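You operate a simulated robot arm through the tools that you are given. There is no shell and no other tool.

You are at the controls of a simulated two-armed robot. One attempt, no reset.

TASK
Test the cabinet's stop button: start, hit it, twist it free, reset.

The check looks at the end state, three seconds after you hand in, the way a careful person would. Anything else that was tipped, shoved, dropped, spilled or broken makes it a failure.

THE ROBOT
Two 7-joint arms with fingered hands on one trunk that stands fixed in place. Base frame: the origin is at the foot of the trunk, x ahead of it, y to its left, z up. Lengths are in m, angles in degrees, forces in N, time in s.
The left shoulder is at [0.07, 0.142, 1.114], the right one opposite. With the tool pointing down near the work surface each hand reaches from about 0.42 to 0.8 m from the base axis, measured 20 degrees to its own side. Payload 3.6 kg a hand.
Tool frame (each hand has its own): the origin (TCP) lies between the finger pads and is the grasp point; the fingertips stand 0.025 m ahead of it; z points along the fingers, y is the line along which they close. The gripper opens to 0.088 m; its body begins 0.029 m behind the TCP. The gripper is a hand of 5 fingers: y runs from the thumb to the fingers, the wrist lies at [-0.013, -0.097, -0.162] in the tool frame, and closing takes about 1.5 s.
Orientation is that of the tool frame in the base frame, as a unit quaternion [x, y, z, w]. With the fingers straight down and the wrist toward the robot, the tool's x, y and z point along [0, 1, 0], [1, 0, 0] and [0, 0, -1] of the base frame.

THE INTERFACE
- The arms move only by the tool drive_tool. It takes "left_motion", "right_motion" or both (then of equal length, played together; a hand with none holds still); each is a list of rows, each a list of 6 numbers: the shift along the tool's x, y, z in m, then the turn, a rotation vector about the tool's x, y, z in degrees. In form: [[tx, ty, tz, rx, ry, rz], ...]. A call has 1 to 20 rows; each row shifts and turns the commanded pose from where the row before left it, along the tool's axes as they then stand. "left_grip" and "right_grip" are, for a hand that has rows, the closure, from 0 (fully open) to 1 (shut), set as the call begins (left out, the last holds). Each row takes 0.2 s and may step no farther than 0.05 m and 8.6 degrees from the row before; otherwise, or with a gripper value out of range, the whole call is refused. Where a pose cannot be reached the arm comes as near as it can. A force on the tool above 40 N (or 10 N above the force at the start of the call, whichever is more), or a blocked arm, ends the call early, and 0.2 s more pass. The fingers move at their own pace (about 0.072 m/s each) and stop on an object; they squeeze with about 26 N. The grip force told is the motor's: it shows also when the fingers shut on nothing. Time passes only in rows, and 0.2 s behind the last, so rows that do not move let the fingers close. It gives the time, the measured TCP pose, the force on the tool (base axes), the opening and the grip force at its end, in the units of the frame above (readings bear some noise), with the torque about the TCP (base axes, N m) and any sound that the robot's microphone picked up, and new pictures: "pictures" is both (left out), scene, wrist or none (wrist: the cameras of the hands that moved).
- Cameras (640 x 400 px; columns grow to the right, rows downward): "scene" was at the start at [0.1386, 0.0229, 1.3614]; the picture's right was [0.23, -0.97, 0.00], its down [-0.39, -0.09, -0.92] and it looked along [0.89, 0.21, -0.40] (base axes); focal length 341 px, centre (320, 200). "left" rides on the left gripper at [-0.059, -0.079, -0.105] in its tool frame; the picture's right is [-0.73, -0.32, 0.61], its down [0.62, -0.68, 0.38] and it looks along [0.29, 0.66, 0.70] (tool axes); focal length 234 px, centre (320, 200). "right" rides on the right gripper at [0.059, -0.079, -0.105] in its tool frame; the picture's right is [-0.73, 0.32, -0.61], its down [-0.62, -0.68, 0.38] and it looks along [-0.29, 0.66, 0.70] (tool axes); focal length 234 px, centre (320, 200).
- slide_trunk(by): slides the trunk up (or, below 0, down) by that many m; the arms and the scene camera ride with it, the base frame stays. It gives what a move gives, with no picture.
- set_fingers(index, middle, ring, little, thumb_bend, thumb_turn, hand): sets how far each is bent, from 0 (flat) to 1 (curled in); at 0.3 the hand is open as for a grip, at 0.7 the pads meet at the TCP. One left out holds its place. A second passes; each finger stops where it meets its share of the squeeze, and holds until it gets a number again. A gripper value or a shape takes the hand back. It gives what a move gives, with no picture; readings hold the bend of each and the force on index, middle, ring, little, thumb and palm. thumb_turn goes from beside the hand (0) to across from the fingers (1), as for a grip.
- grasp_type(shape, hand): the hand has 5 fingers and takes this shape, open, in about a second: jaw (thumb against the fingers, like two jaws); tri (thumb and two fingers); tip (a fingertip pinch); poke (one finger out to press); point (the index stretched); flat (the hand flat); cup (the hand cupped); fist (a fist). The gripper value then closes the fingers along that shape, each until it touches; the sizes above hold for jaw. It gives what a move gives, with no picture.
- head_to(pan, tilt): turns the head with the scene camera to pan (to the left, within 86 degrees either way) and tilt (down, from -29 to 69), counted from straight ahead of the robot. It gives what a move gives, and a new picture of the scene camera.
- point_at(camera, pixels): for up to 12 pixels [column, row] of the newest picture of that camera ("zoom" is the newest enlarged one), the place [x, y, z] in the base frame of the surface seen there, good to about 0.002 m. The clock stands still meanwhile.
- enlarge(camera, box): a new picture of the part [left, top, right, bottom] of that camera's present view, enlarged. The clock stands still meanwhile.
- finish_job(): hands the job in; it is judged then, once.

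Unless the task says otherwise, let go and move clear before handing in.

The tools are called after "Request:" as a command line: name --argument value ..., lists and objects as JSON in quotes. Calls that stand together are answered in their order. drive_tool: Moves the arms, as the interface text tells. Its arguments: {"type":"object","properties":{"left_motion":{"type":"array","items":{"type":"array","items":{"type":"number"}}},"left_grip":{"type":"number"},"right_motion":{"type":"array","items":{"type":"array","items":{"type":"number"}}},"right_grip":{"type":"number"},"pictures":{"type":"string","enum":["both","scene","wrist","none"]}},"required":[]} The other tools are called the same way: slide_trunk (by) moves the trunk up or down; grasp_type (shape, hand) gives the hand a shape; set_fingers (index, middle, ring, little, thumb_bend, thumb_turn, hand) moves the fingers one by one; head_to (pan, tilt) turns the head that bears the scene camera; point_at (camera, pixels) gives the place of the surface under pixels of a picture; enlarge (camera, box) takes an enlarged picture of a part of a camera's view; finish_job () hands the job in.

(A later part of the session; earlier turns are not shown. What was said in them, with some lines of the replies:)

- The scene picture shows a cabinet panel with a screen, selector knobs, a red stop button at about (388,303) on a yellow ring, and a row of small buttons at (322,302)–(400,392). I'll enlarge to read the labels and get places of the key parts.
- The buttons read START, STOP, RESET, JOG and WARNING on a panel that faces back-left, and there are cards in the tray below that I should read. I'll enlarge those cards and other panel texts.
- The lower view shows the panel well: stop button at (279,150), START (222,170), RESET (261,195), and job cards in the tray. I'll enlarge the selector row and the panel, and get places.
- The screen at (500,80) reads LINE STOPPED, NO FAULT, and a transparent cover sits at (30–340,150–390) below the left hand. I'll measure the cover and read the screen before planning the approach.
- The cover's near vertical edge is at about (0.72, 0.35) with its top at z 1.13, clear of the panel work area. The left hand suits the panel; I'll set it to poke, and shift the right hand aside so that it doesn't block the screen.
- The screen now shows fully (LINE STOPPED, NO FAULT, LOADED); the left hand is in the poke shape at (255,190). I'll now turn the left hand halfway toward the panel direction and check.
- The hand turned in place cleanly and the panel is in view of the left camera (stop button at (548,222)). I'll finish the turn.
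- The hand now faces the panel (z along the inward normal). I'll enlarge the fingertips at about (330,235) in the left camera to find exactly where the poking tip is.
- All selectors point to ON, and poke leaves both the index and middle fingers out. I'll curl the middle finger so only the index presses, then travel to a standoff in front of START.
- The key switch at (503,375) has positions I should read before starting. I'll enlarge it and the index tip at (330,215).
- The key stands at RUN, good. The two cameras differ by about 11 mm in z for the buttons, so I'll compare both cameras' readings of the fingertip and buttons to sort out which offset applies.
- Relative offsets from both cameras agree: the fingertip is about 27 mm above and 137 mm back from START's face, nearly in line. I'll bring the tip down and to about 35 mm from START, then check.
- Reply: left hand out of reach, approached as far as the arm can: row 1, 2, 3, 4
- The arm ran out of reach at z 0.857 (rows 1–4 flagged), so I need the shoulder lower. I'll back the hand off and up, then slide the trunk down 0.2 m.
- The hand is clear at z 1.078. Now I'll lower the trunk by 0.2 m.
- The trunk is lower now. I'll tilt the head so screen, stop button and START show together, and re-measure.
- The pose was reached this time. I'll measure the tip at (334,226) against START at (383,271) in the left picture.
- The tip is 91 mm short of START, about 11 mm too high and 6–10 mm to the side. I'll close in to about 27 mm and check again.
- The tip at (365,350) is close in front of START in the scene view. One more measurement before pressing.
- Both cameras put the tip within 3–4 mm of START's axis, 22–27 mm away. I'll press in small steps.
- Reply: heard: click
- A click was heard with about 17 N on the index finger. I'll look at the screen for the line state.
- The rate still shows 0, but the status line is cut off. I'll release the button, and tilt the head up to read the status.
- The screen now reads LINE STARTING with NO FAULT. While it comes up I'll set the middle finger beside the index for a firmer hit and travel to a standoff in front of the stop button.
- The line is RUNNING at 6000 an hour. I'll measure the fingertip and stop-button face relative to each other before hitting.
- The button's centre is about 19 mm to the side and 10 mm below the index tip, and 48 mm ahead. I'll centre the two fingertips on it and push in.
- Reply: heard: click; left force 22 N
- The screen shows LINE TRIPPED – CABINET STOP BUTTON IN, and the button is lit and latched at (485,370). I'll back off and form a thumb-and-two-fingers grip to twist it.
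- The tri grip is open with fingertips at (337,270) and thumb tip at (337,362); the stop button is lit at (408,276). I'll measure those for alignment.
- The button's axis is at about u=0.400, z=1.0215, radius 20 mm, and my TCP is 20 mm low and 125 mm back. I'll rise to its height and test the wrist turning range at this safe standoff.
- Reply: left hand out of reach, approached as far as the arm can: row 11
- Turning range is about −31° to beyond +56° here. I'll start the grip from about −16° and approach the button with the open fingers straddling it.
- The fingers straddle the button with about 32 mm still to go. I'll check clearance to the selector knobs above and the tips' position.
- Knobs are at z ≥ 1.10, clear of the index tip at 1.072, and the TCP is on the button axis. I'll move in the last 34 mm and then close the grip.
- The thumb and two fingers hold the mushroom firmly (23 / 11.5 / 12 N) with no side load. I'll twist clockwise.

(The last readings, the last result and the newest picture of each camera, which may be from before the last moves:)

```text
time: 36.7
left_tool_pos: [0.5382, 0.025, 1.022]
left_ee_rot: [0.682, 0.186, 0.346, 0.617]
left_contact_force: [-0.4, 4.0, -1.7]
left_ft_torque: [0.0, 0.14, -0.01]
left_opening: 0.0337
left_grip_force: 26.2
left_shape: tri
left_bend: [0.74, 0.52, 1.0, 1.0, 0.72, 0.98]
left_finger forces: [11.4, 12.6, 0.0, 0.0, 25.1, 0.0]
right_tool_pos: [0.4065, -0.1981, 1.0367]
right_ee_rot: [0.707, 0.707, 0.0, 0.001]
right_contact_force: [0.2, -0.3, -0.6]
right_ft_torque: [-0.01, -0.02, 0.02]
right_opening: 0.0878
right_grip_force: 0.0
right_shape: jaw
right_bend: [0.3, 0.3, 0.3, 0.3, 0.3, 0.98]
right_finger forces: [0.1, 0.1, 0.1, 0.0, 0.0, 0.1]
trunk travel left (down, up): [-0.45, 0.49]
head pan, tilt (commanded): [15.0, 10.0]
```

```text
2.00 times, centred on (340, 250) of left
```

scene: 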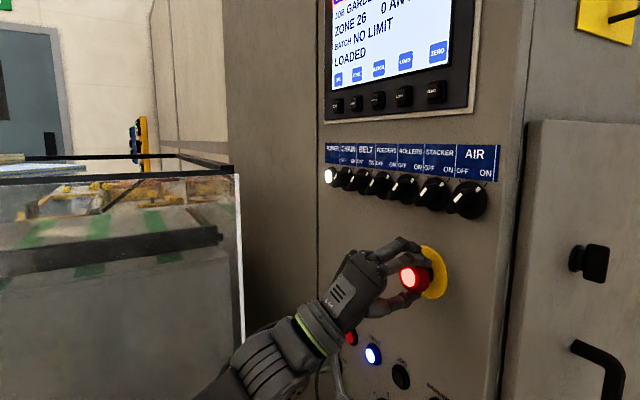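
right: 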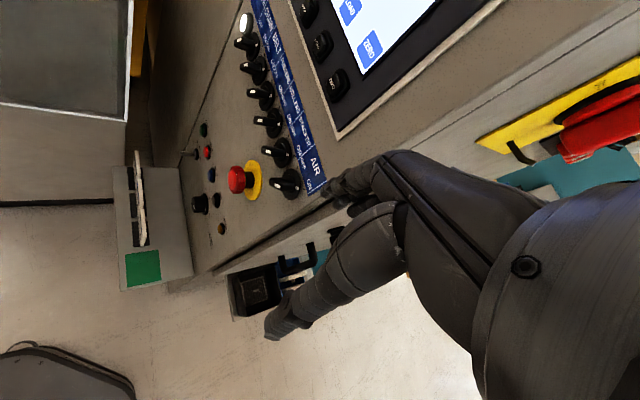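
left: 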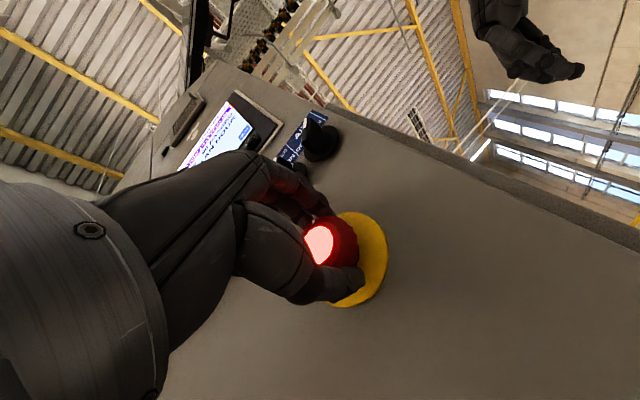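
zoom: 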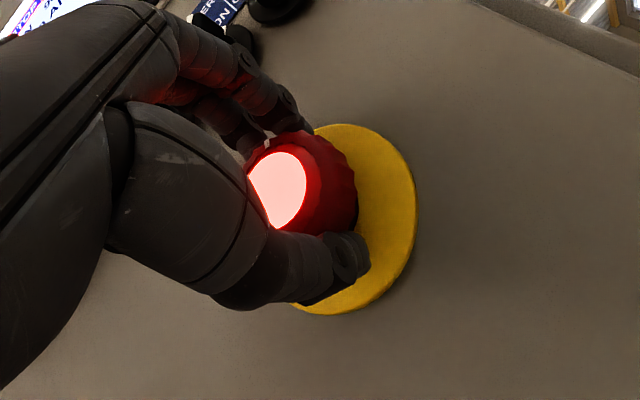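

The white mark turns along with the fingers and there's no slip; the button is still lit. I'll keep twisting.

Request:
drive_tool --left_motion '[[0, 0, 0, 0, 0, 8], [0, 0, 0, 0, 0, 8], [0, 0, 0, 0, 0, 8]]' --pictures "both"

Request:
enlarge --camera "left" --box '[240, 150, 440, 350]'

Request:
enlarge --camera "scene" --box '[330, 210, 480, 330]'

```text
time: 37.5
left_tool_pos: [0.5377, 0.025, 1.0223]
left_ee_rot: [0.705, 0.04, 0.468, 0.532]
left_contact_force: [-0.7, 4.7, -0.1]
left_ft_torque: [-0.08, 0.15, 0.07]
left_opening: 0.034
left_grip_force: 25.8
left_shape: tri
left_bend: [0.74, 0.53, 1.0, 1.0, 0.72, 0.95]
left_finger forces: [11.0, 12.3, 0.0, 0.0, 25.0, 0.0]
right_tool_pos: [0.4083, -0.1975, 1.0368]
right_ee_rot: [0.707, 0.708, 0.001, 0.0]
right_contact_force: [0.0, 0.3, 0.4]
right_ft_torque: [0.02, 0.01, -0.01]
right_opening: 0.0876
right_grip_force: 0.0
right_shape: jaw
right_bend: [0.3, 0.3, 0.3, 0.3, 0.3, 0.98]
right_finger forces: [0.1, 0.0, 0.0, 0.0, 0.0, 0.1]
trunk travel left (down, up): [-0.45, 0.49]
head pan, tilt (commanded): [15.0, 10.0]
```

scene: 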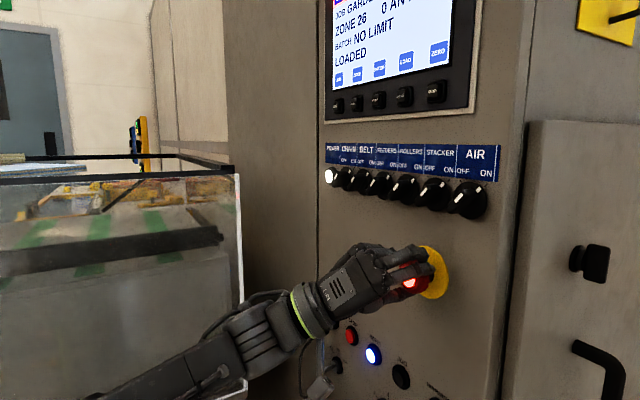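
left: 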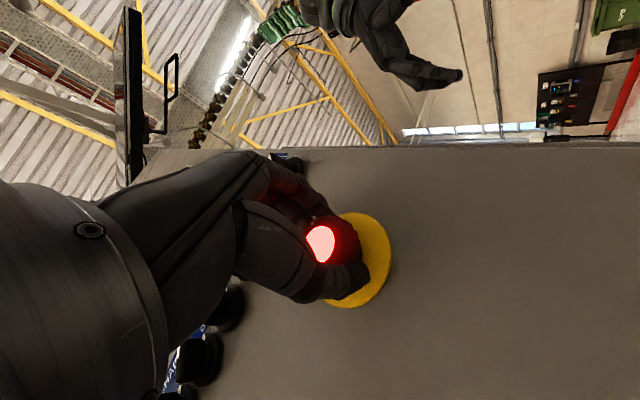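

```text
2.00 times, centred on (340, 250) of left
```

zoom: 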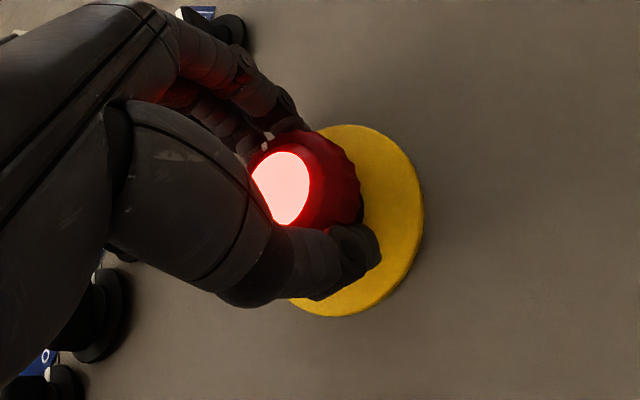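

```text
3.33 times, centred on (405, 270) of scene
```

zoom: 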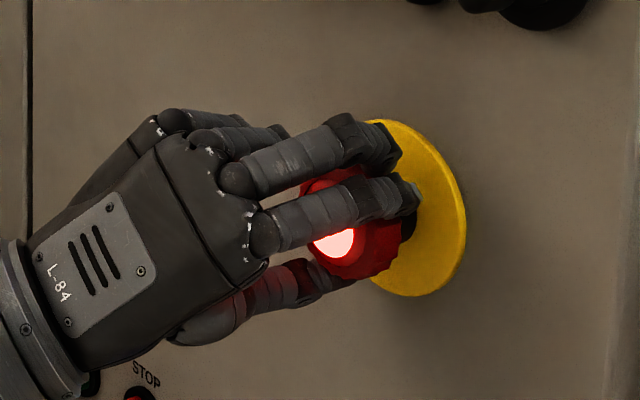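

Turned about 54° so far with the button following and a small spring-like reaction torque. I'll twist further.

Request:
drive_tool --left_motion '[[0, 0, 0, 0, 0, 8], [0, 0, 0, 0, 0, 8], [0, 0, 0, 0, 0, 8]]' --pictures "both"

Request:
enlarge --camera "left" --box '[240, 150, 440, 350]'

```text
time: 38.3
left_tool_pos: [0.5362, 0.0254, 1.0234]
left_ee_rot: [0.698, -0.108, 0.568, 0.423]
left_contact_force: [0.0, 5.1, 8.6]
left_ft_torque: [-0.35, 0.2, 0.11]
left_opening: 0.0319
left_grip_force: 25.7
left_shape: tri
left_bend: [0.74, 0.55, 1.0, 1.0, 0.74, 0.9]
left_finger forces: [11.5, 17.9, 0.0, 0.0, 27.0, 0.1]
right_tool_pos: [0.4071, -0.1968, 1.0357]
right_ee_rot: [0.707, 0.707, 0.0, 0.0]
right_contact_force: [0.3, 0.3, 0.2]
right_ft_torque: [0.0, -0.02, -0.02]
right_opening: 0.0874
right_grip_force: 0.1
right_shape: jaw
right_bend: [0.3, 0.3, 0.3, 0.3, 0.3, 0.98]
right_finger forces: [0.1, 0.0, 0.0, 0.0, 0.0, 0.1]
trunk travel left (down, up): [-0.45, 0.49]
head pan, tilt (commanded): [15.0, 10.0]
```

scene: 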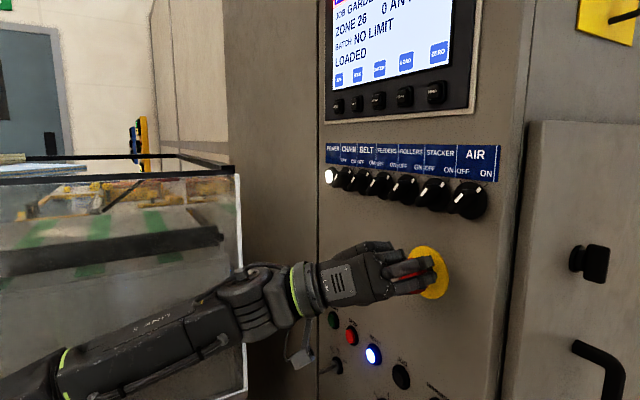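
left: 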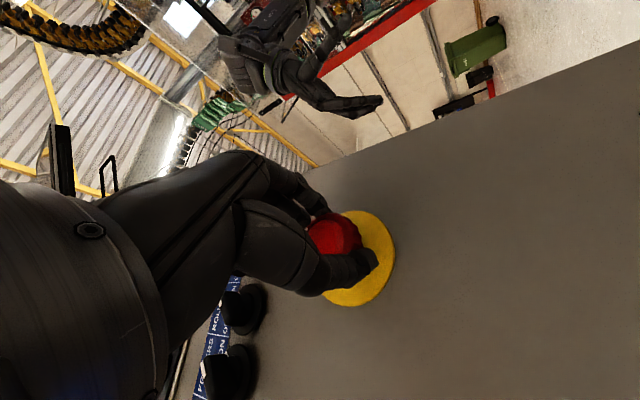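

```text
2.00 times, centred on (340, 250) of left
```

zoom: 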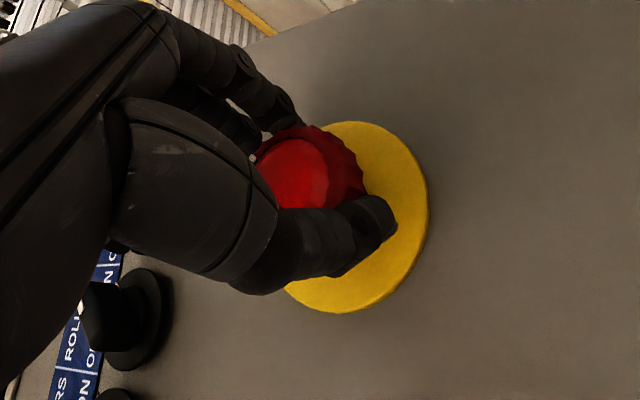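

The red light in the button has gone out, which suggests it has released. I'll ease the twist back a little to unload, then open the fingers and check the screen.

Request:
drive_tool --left_motion '[[0, 0, 0, 0, 0, -8], [0, 0, 0, 0, 0, -8]]' --pictures "none"

Request:
head_to --pan 20 --tilt -1

Request:
enlarge --camera "scene" --box '[340, 0, 560, 180]'

```text
time: 38.9
left_tool_pos: [0.5382, 0.025, 1.023]
left_ee_rot: [0.707, -0.008, 0.502, 0.498]
left_contact_force: [-3.3, 4.5, -1.7]
left_ft_torque: [-0.02, 0.1, 0.04]
left_opening: 0.0321
left_grip_force: 25.4
left_shape: tri
left_bend: [0.74, 0.53, 1.0, 1.0, 0.74, 0.93]
left_finger forces: [11.3, 14.7, 0.0, 0.1, 26.3, 0.0]
right_tool_pos: [0.4073, -0.1978, 1.0362]
right_ee_rot: [0.707, 0.707, 0.0, 0.0]
right_contact_force: [-0.1, -0.4, 0.2]
right_ft_torque: [0.01, -0.01, 0.02]
right_opening: 0.0876
right_grip_force: 0.1
right_shape: jaw
right_bend: [0.3, 0.3, 0.3, 0.3, 0.3, 0.98]
right_finger forces: [0.0, 0.0, 0.0, 0.0, 0.0, 0.0]
trunk travel left (down, up): [-0.45, 0.49]
head pan, tilt (commanded): [15.0, 10.0]
```

```text
time: 39.7
left_tool_pos: [0.5387, 0.0239, 1.0211]
left_ee_rot: [0.707, -0.009, 0.503, 0.498]
left_contact_force: [-2.7, 3.0, -3.1]
left_ft_torque: [0.01, 0.14, 0.02]
left_opening: 0.0321
left_grip_force: 25.8
left_shape: tri
left_bend: [0.74, 0.53, 1.0, 1.0, 0.74, 0.93]
left_finger forces: [11.6, 13.8, 0.0, 0.0, 27.2, 0.1]
right_tool_pos: [0.4074, -0.1982, 1.0364]
right_ee_rot: [0.707, 0.707, 0.0, 0.0]
right_contact_force: [-0.9, -0.3, 0.8]
right_ft_torque: [0.01, 0.0, -0.02]
right_opening: 0.0879
right_grip_force: 0.1
right_shape: jaw
right_bend: [0.3, 0.3, 0.3, 0.3, 0.3, 0.98]
right_finger forces: [0.0, 0.1, 0.0, 0.0, 0.0, 0.0]
trunk travel left (down, up): [-0.45, 0.49]
head pan, tilt (commanded): [20.0, -1.0]
```

scene: 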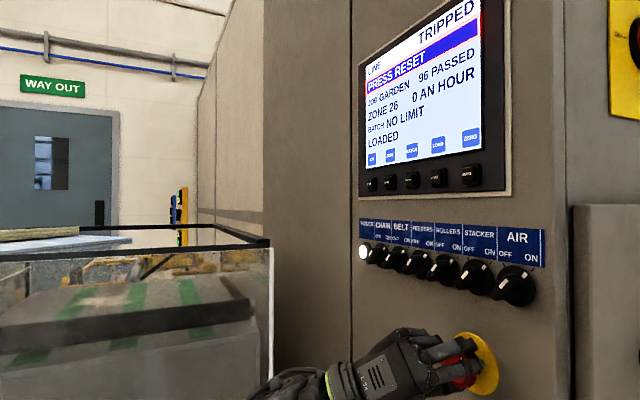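

```text
2.22 times, centred on (450, 90) of scene
```

zoom: 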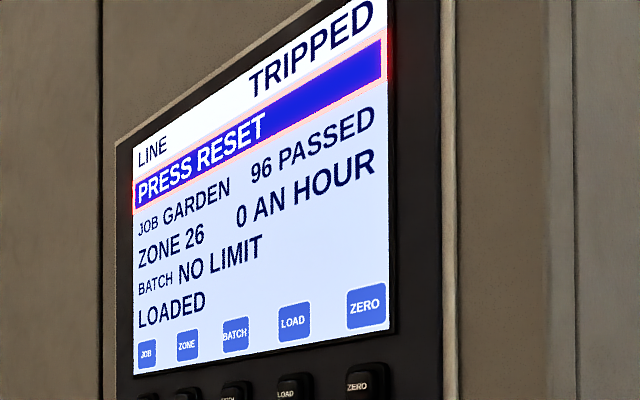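

The screen now says LINE TRIPPED – PRESS RESET, so the button is twisted free. I'll open the fingers and withdraw straight back.

Request:
drive_tool --left_motion '[[0, 0, 0, 0, 0, 0], [0, 0, 0, 0, 0, 0], [0, 0, 0, 0, 0, 0], [0, 0, 0, 0, 0, 0], [0, 0, 0, 0, 0, 0], [0, 0, 0, 0, 0, 0]]' --left_grip 0.0 --pictures "both"

```text
time: 41.1
left_tool_pos: [0.5381, 0.0225, 1.0223]
left_ee_rot: [0.707, -0.01, 0.502, 0.498]
left_contact_force: [-0.3, -0.3, 0.1]
left_ft_torque: [0.04, -0.03, 0.02]
left_opening: 0.0876
left_grip_force: 0.0
left_shape: tri
left_bend: [0.3, 0.3, 0.99, 0.99, 0.3, 0.98]
left_finger forces: [0.0, 0.0, 0.0, 0.0, 0.0, 0.0]
right_tool_pos: [0.4073, -0.1991, 1.0355]
right_ee_rot: [0.707, 0.707, 0.0, 0.0]
right_contact_force: [0.0, -0.2, -0.6]
right_ft_torque: [0.0, 0.01, -0.01]
right_opening: 0.088
right_grip_force: 0.0
right_shape: jaw
right_bend: [0.3, 0.3, 0.3, 0.3, 0.3, 0.98]
right_finger forces: [0.1, 0.0, 0.0, 0.0, 0.0, 0.1]
trunk travel left (down, up): [-0.45, 0.49]
head pan, tilt (commanded): [20.0, -1.0]
```

scene: 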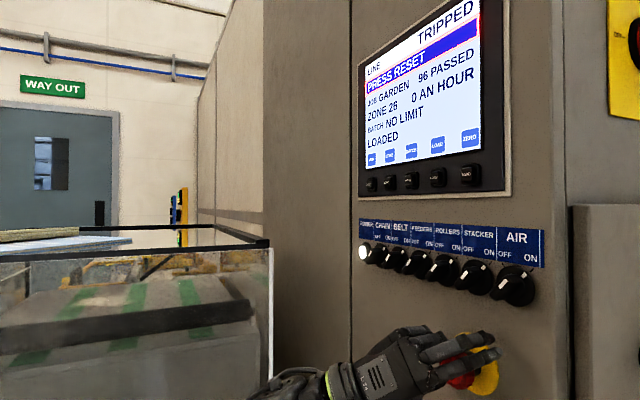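
left: 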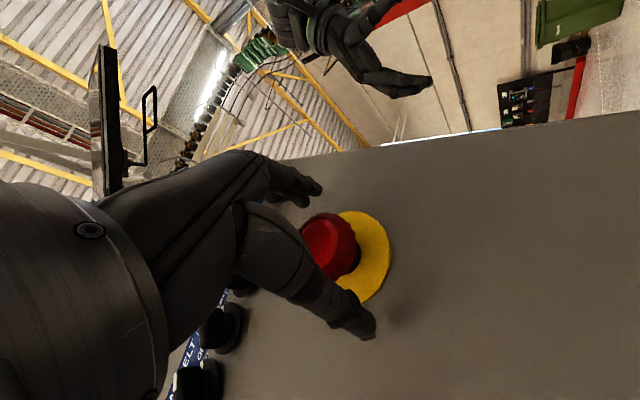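

The fingers are open and clear of the button. I'll withdraw, turn the hand back upright, and form the pressing finger again.

Request:
drive_tool --left_motion '[[0, 0, -0.02, 0, 0, 0], [0, 0, -0.03, 0, 0, 0], [0, 0, -0.03, 0, 0, 0], [0, 0, -0.03, 0, 0, 0], [0, 0, 0, 0, 0, -7.67], [0, 0, 0, 0, 0, -7.67], [0, 0, 0, 0, 0, -7.67], [0, 0, 0, 0, 0, -7.67], [0, 0, 0, 0, 0, -7.67], [0, 0, 0, 0, 0, -7.67]]' --pictures "none"

Request:
grasp_type --shape "poke" --hand "left"

Request:
set_fingers --hand "left" --index 0.6 --middle 1.0 --ring 1.0 --little 1.0

Request:
head_to --pan 15 --tilt 8

Request:
enlarge --camera "scene" --box '[300, 210, 480, 380]'

```text
time: 43.3
left_tool_pos: [0.462, 0.1008, 1.0221]
left_ee_rot: [0.654, 0.269, 0.267, 0.655]
left_contact_force: [0.3, -0.2, 0.0]
left_ft_torque: [0.0, 0.01, 0.01]
left_opening: 0.0878
left_grip_force: 0.1
left_shape: tri
left_bend: [0.3, 0.3, 0.99, 0.99, 0.3, 0.98]
left_finger forces: [0.1, 0.0, 0.0, 0.1, 0.1, 0.0]
right_tool_pos: [0.4073, -0.1982, 1.0361]
right_ee_rot: [0.707, 0.707, 0.0, -0.001]
right_contact_force: [0.1, 0.9, -0.2]
right_ft_torque: [0.0, 0.03, 0.01]
right_opening: 0.0876
right_grip_force: 0.1
right_shape: jaw
right_bend: [0.3, 0.3, 0.3, 0.3, 0.3, 0.98]
right_finger forces: [0.1, 0.0, 0.0, 0.0, 0.0, 0.1]
trunk travel left (down, up): [-0.45, 0.49]
head pan, tilt (commanded): [20.0, -1.0]
```

```text
time: 44.2
left_tool_pos: [0.4613, 0.1006, 1.0228]
left_ee_rot: [0.655, 0.267, 0.267, 0.655]
left_contact_force: [0.0, -0.5, -0.3]
left_ft_torque: [0.01, 0.03, 0.03]
left_opening: 0.0
left_grip_force: 0.0
left_shape: poke
left_bend: [0.7, 0.7, 0.99, 0.99, 1.0, 1.0]
left_finger forces: [0.0, 0.0, 0.1, 0.1, 0.1, 0.1]
right_tool_pos: [0.408, -0.199, 1.0365]
right_ee_rot: [0.707, 0.707, 0.001, 0.0]
right_contact_force: [0.5, -0.2, 0.3]
right_ft_torque: [-0.02, 0.02, -0.04]
right_opening: 0.0877
right_grip_force: 0.1
right_shape: jaw
right_bend: [0.3, 0.3, 0.3, 0.3, 0.3, 0.98]
right_finger forces: [0.0, 0.0, 0.1, 0.0, 0.1, 0.1]
trunk travel left (down, up): [-0.45, 0.49]
head pan, tilt (commanded): [20.0, -1.0]
```

```text
time: 45.2
left_tool_pos: [0.4618, 0.102, 1.0234]
left_ee_rot: [0.655, 0.268, 0.268, 0.654]
left_contact_force: [0.3, -1.1, 0.3]
left_ft_torque: [0.01, 0.01, -0.02]
left_opening: 0.0296
left_grip_force: 0.1
left_shape: fingers
left_bend: [0.6, 1.0, 1.0, 1.0, 1.0, 1.0]
left_finger forces: [0.0, 0.0, 0.0, 0.0, 0.1, 0.0]
right_tool_pos: [0.4084, -0.1993, 1.0365]
right_ee_rot: [0.707, 0.707, 0.001, 0.0]
right_contact_force: [-0.8, 0.0, -0.7]
right_ft_torque: [0.03, -0.03, -0.02]
right_opening: 0.0877
right_grip_force: 0.1
right_shape: jaw
right_bend: [0.3, 0.3, 0.3, 0.3, 0.3, 0.98]
right_finger forces: [0.0, 0.1, 0.0, 0.0, 0.0, 0.0]
trunk travel left (down, up): [-0.45, 0.49]
head pan, tilt (commanded): [20.0, -1.0]
```

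```text
time: 45.9
left_tool_pos: [0.461, 0.1014, 1.0225]
left_ee_rot: [0.655, 0.268, 0.268, 0.654]
left_contact_force: [-0.4, 0.2, 0.6]
left_ft_torque: [0.02, -0.03, -0.01]
left_opening: 0.0299
left_grip_force: 0.1
left_shape: fingers
left_bend: [0.6, 1.0, 1.0, 1.0, 1.0, 1.0]
left_finger forces: [0.0, 0.1, 0.2, 0.0, 0.1, 0.0]
right_tool_pos: [0.4066, -0.1997, 1.0362]
right_ee_rot: [0.707, 0.707, 0.0, 0.0]
right_contact_force: [0.6, 0.0, 0.1]
right_ft_torque: [-0.01, 0.03, 0.0]
right_opening: 0.088
right_grip_force: 0.0
right_shape: jaw
right_bend: [0.3, 0.3, 0.3, 0.3, 0.3, 0.98]
right_finger forces: [0.0, 0.0, 0.0, 0.1, 0.0, 0.1]
trunk travel left (down, up): [-0.45, 0.49]
head pan, tilt (commanded): [15.0, 8.0]
```

scene: 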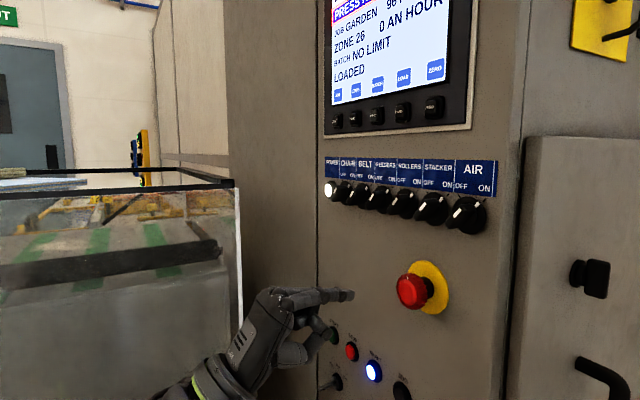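

```text
2.35 times, centred on (390, 295) of scene
```

zoom: 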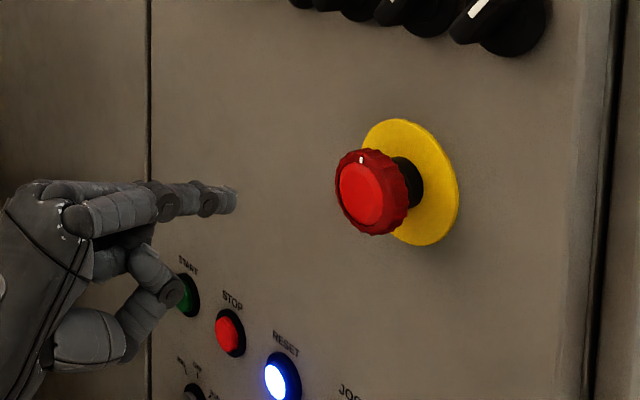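

The button is out, unlit, with its mark back at the top; RESET at (373,372) is lit. I'll move to a standoff in front of RESET.

Request:
drive_tool --left_motion '[[0.0166, -0.0304, 0.008, 0, 0, 0], [0.0166, -0.0304, 0.008, 0, 0, 0], [0.0166, -0.0304, 0.012, 0, 0, 0], [0.0166, -0.0304, 0.014, 0, 0, 0], [0.0166, -0.0304, 0.014, 0, 0, 0], [0.0166, -0.0304, 0.014, 0, 0, 0]]' --pictures "none"

Request:
head_to --pan 15 --tilt 18

Request:
enlarge --camera "scene" --box '[290, 220, 450, 340]'

Request:
enlarge --camera "left" --box '[260, 170, 440, 300]'

```text
time: 47.3
left_tool_pos: [0.5817, 0.1239, 0.84]
left_ee_rot: [0.655, 0.268, 0.268, 0.654]
left_contact_force: [-0.1, 0.5, -1.4]
left_ft_torque: [0.01, 0.0, -0.01]
left_opening: 0.0297
left_grip_force: 0.1
left_shape: fingers
left_bend: [0.6, 1.0, 1.0, 1.0, 1.0, 1.0]
left_finger forces: [0.0, 0.0, 0.0, 0.1, 0.1, 0.0]
right_tool_pos: [0.4089, -0.1982, 1.0361]
right_ee_rot: [0.707, 0.707, 0.0, 0.0]
right_contact_force: [0.9, 0.8, 0.3]
right_ft_torque: [0.0, -0.03, -0.03]
right_opening: 0.0879
right_grip_force: 0.1
right_shape: jaw
right_bend: [0.3, 0.3, 0.3, 0.3, 0.3, 0.98]
right_finger forces: [0.0, 0.0, 0.1, 0.0, 0.1, 0.1]
trunk travel left (down, up): [-0.45, 0.49]
head pan, tilt (commanded): [15.0, 8.0]
```

```text
time: 48.0
left_tool_pos: [0.5806, 0.1224, 0.841]
left_ee_rot: [0.655, 0.269, 0.269, 0.653]
left_contact_force: [0.4, 0.4, -0.7]
left_ft_torque: [0.02, 0.0, 0.02]
left_opening: 0.0297
left_grip_force: 0.0
left_shape: fingers
left_bend: [0.6, 1.0, 1.0, 1.0, 1.0, 1.0]
left_finger forces: [0.0, 0.0, 0.0, 0.0, 0.0, 0.0]
right_tool_pos: [0.4081, -0.1993, 1.0357]
right_ee_rot: [0.707, 0.707, 0.0, 0.0]
right_contact_force: [0.4, 0.2, 1.0]
right_ft_torque: [0.01, 0.02, -0.02]
right_opening: 0.0878
right_grip_force: 0.0
right_shape: jaw
right_bend: [0.3, 0.3, 0.3, 0.3, 0.3, 0.98]
right_finger forces: [0.0, 0.1, 0.1, 0.1, 0.0, 0.0]
trunk travel left (down, up): [-0.45, 0.49]
head pan, tilt (commanded): [15.0, 18.0]
```

scene: 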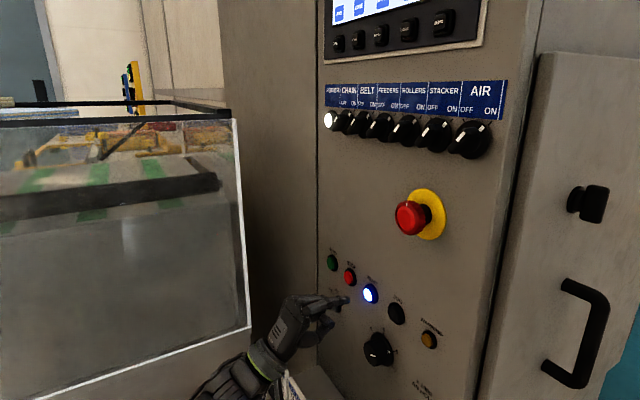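

```text
3.33 times, centred on (370, 280) of scene
```

zoom: 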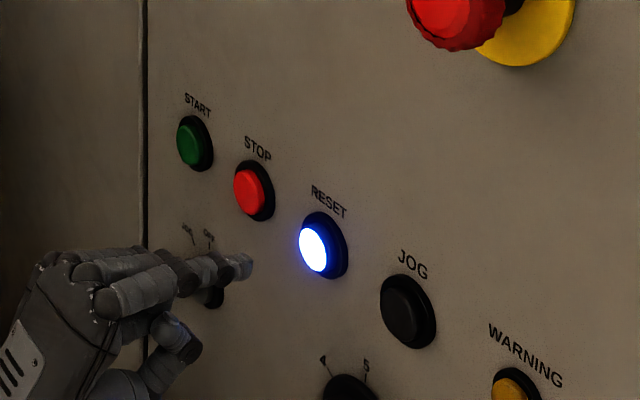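

```text
3.08 times, centred on (350, 235) of left
```

zoom: 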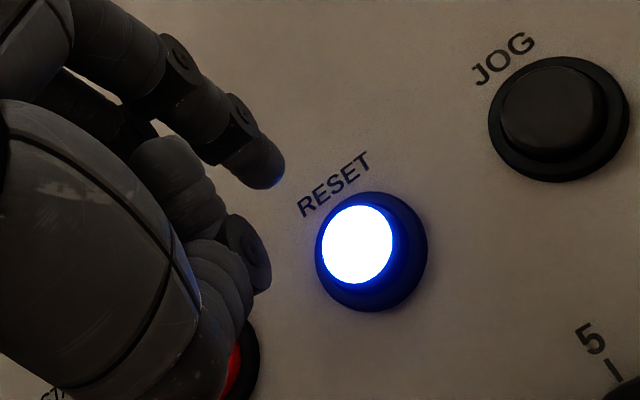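

The index tip is about 35–40 mm in front of RESET. I'll measure the offset in both views.

Request:
point_at --camera "zoom" --pixels '[[283, 180], [275, 172], [356, 245], [340, 245], [375, 245], [356, 225], [356, 270]]'

Request:
point_at --camera "scene" --pixels '[[349, 300], [346, 300], [369, 294], [367, 292], [370, 297], [371, 294]]'

```text
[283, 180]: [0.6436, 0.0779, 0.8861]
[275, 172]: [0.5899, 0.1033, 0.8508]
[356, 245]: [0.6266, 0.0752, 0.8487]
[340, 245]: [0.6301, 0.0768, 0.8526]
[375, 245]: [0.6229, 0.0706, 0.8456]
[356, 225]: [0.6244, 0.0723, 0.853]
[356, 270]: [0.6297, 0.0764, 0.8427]
```

```text
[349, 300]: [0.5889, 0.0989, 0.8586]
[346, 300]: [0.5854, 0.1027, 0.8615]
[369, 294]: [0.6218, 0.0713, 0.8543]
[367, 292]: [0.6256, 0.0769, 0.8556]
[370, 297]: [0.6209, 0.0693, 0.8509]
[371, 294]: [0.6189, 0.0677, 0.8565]
```

The tip is 43 mm out and within 4 mm of RESET's axis. I'll press RESET in small steps.

Request:
drive_tool --left_motion '[[0.003, -0.002, 0.015, 0, 0, 0], [0, 0, 0.015, 0, 0, 0], [0, 0, 0.007, 0, 0, 0], [0, 0, 0.005, 0, 0, 0], [0, 0, 0.005, 0, 0, 0]]' --pictures "both"

```text
time: 49.2
left_tool_pos: [0.6146, 0.0931, 0.8399]
left_ee_rot: [0.651, 0.268, 0.27, 0.656]
left_contact_force: [-17.5, 16.5, 1.2]
left_ft_torque: [-0.32, -0.31, -0.21]
left_opening: 0.0287
left_grip_force: 11.3
left_shape: fingers
left_bend: [0.61, 1.0, 1.0, 1.0, 1.0, 1.0]
left_finger forces: [23.5, 0.0, 0.1, 0.1, 0.0, 0.1]
right_tool_pos: [0.4045, -0.197, 1.0383]
right_ee_rot: [0.706, 0.708, 0.0, 0.001]
right_contact_force: [0.8, -0.5, 0.6]
right_ft_torque: [0.04, 0.02, -0.01]
right_opening: 0.0879
right_grip_force: 0.0
right_shape: jaw
right_bend: [0.3, 0.3, 0.3, 0.3, 0.3, 0.98]
right_finger forces: [0.1, 0.1, 0.1, 0.0, 0.1, 0.1]
trunk travel left (down, up): [-0.45, 0.49]
head pan, tilt (commanded): [15.0, 18.0]
heard: click
```

scene: 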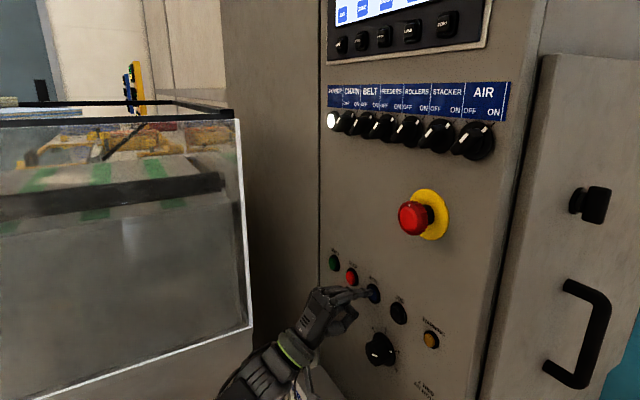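
left: 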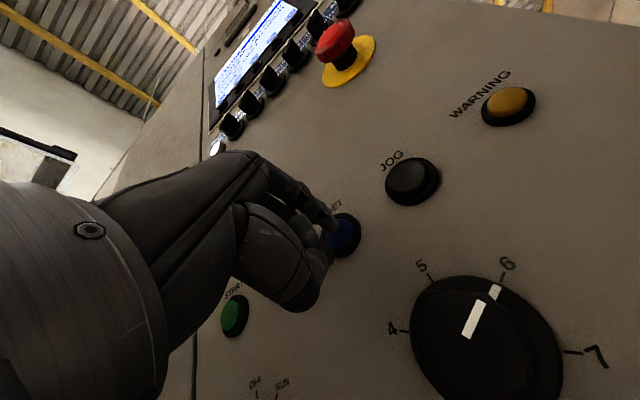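

A click was heard and RESET's light went out. I'll back straight away and read the screen.

Request:
drive_tool --left_motion '[[0, 0, -0.02, 0, 0, 0], [0, 0, -0.03, 0, 0, 0], [0, 0, -0.04, 0, 0, 0], [0, 0, -0.04, 0, 0, 0]]' --pictures "none"

Request:
head_to --pan 20 --tilt 0

Request:
enlarge --camera "scene" --box '[340, 0, 560, 180]'

Request:
enlarge --camera "left" --box '[260, 0, 640, 330]'

```text
time: 50.2
left_tool_pos: [0.5236, 0.1831, 0.8394]
left_ee_rot: [0.654, 0.268, 0.268, 0.655]
left_contact_force: [-0.3, 0.3, -0.2]
left_ft_torque: [0.03, -0.02, 0.02]
left_opening: 0.0295
left_grip_force: 0.0
left_shape: fingers
left_bend: [0.6, 1.0, 1.0, 1.0, 1.0, 1.0]
left_finger forces: [0.0, 0.0, 0.0, 0.0, 0.0, 0.0]
right_tool_pos: [0.407, -0.1993, 1.0369]
right_ee_rot: [0.707, 0.707, 0.0, 0.0]
right_contact_force: [0.1, 0.2, 0.1]
right_ft_torque: [0.04, -0.01, 0.0]
right_opening: 0.0878
right_grip_force: 0.0
right_shape: jaw
right_bend: [0.3, 0.3, 0.3, 0.3, 0.3, 0.98]
right_finger forces: [0.0, 0.0, 0.0, 0.0, 0.0, 0.0]
trunk travel left (down, up): [-0.45, 0.49]
head pan, tilt (commanded): [15.0, 18.0]
```

```text
time: 51.0
left_tool_pos: [0.5247, 0.1841, 0.8379]
left_ee_rot: [0.654, 0.268, 0.268, 0.654]
left_contact_force: [0.7, -0.9, 0.0]
left_ft_torque: [0.03, 0.01, 0.04]
left_opening: 0.0296
left_grip_force: 0.1
left_shape: fingers
left_bend: [0.6, 1.0, 1.0, 1.0, 1.0, 1.0]
left_finger forces: [0.0, 0.0, 0.1, 0.1, 0.0, 0.0]
right_tool_pos: [0.4079, -0.1986, 1.0365]
right_ee_rot: [0.707, 0.707, 0.001, 0.0]
right_contact_force: [0.0, 0.2, 0.9]
right_ft_torque: [-0.01, 0.01, 0.02]
right_opening: 0.0877
right_grip_force: 0.1
right_shape: jaw
right_bend: [0.3, 0.3, 0.3, 0.3, 0.3, 0.98]
right_finger forces: [0.1, 0.0, 0.1, 0.1, 0.1, 0.0]
trunk travel left (down, up): [-0.45, 0.49]
head pan, tilt (commanded): [20.0, 0.0]
```

scene: 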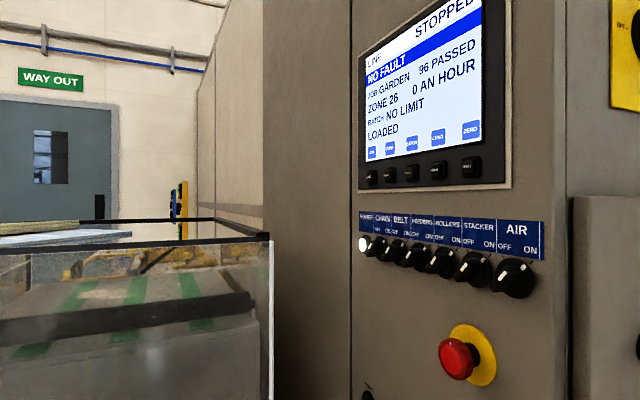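

```text
2.22 times, centred on (450, 90) of scene
```

zoom: 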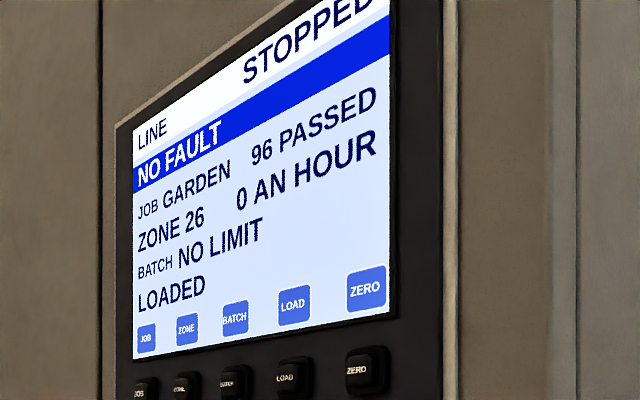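

```text
1.21 times, centred on (450, 165) of left
```

zoom: 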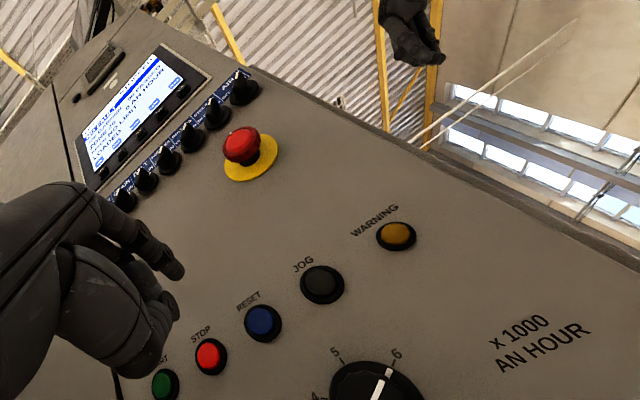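

The screen reads LINE STOPPED, NO FAULT, with the stop button out and RESET dark. I'll move the left hand further clear and take a last look around before handing in.

Request:
drive_tool --left_motion '[[0, 0.01, -0.03, 0, 0, 0], [0, 0.03, -0.03, 0, 0, 0], [0, 0.04, -0.01, 0, 0, 0], [0, 0.04, 0, 0, 0, 0], [0, 0.04, 0, 0, 0, 0]]' --pictures "none"

Request:
head_to --pan 12 --tilt 25

Request:
enlarge --camera "scene" --box '[280, 60, 520, 400]'

```text
time: 52.2
left_tool_pos: [0.4749, 0.2329, 0.9951]
left_ee_rot: [0.655, 0.267, 0.267, 0.655]
left_contact_force: [-0.2, 0.4, -0.7]
left_ft_torque: [-0.06, -0.02, -0.01]
left_opening: 0.0297
left_grip_force: 0.1
left_shape: fingers
left_bend: [0.6, 1.0, 1.0, 1.0, 1.0, 1.0]
left_finger forces: [0.0, 0.0, 0.1, 0.1, 0.0, 0.1]
right_tool_pos: [0.4071, -0.2, 1.0357]
right_ee_rot: [0.707, 0.707, 0.001, 0.0]
right_contact_force: [-0.9, 0.2, -0.7]
right_ft_torque: [-0.02, 0.02, -0.03]
right_opening: 0.0877
right_grip_force: 0.0
right_shape: jaw
right_bend: [0.3, 0.3, 0.3, 0.3, 0.3, 0.98]
right_finger forces: [0.0, 0.1, 0.0, 0.1, 0.0, 0.0]
trunk travel left (down, up): [-0.45, 0.49]
head pan, tilt (commanded): [20.0, 0.0]
```

```text
time: 53.1
left_tool_pos: [0.4766, 0.2327, 0.9948]
left_ee_rot: [0.655, 0.268, 0.268, 0.654]
left_contact_force: [-0.5, -0.2, -0.2]
left_ft_torque: [0.01, 0.01, 0.01]
left_opening: 0.0296
left_grip_force: 0.0
left_shape: fingers
left_bend: [0.6, 1.0, 1.0, 1.0, 1.0, 1.0]
left_finger forces: [0.0, 0.0, 0.1, 0.0, 0.0, 0.1]
right_tool_pos: [0.4073, -0.2, 1.0361]
right_ee_rot: [0.708, 0.706, 0.0, 0.0]
right_contact_force: [-0.7, 0.6, 0.1]
right_ft_torque: [-0.01, 0.01, 0.04]
right_opening: 0.0876
right_grip_force: 0.0
right_shape: jaw
right_bend: [0.3, 0.3, 0.3, 0.3, 0.3, 0.98]
right_finger forces: [0.0, 0.1, 0.0, 0.0, 0.0, 0.1]
trunk travel left (down, up): [-0.45, 0.49]
head pan, tilt (commanded): [12.0, 25.0]
```

scene: 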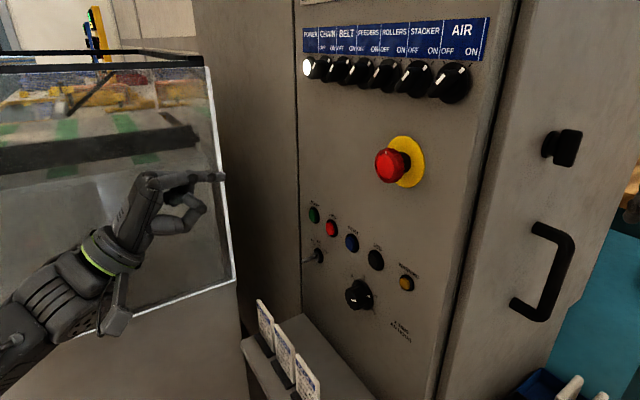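

```text
1.18 times, centred on (400, 230) of scene
```

zoom: 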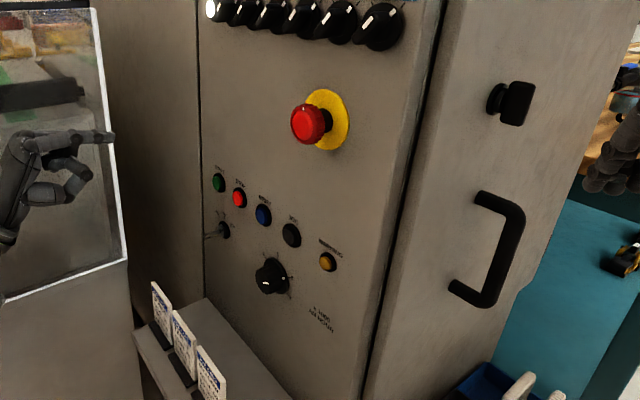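

The last view shows the stop button out at (390,165), RESET dark, and the selectors, key, dial and job cards as they were. Both hands are clear, so I'm handing in.

Request:
finish_job

```text
The job is handed in.
```

The stop button test is done and handed in. The screen last read LINE STOPPED, NO FAULT.

1. **Start:** I pressed START with the left index finger, and the screen went from STARTING to RUNNING at 6000 an hour.
2. **Hit:** I pushed the stop button in with two fingers. It latched and lit, and the screen showed TRIPPED, CABINET STOP BUTTON IN.
3. **Twist free:** I gripped the button with thumb and two fingers and turned it clockwise nearly 80 degrees until its light went out. The screen then said PRESS RESET.
4. **Reset:** I pressed RESET, and the fault cleared.

The passed count rose from 92 to 96 during the short run. In the last view the selectors, key, speed dial and job cards were as they had been, and both hands were clear of the cabinet.
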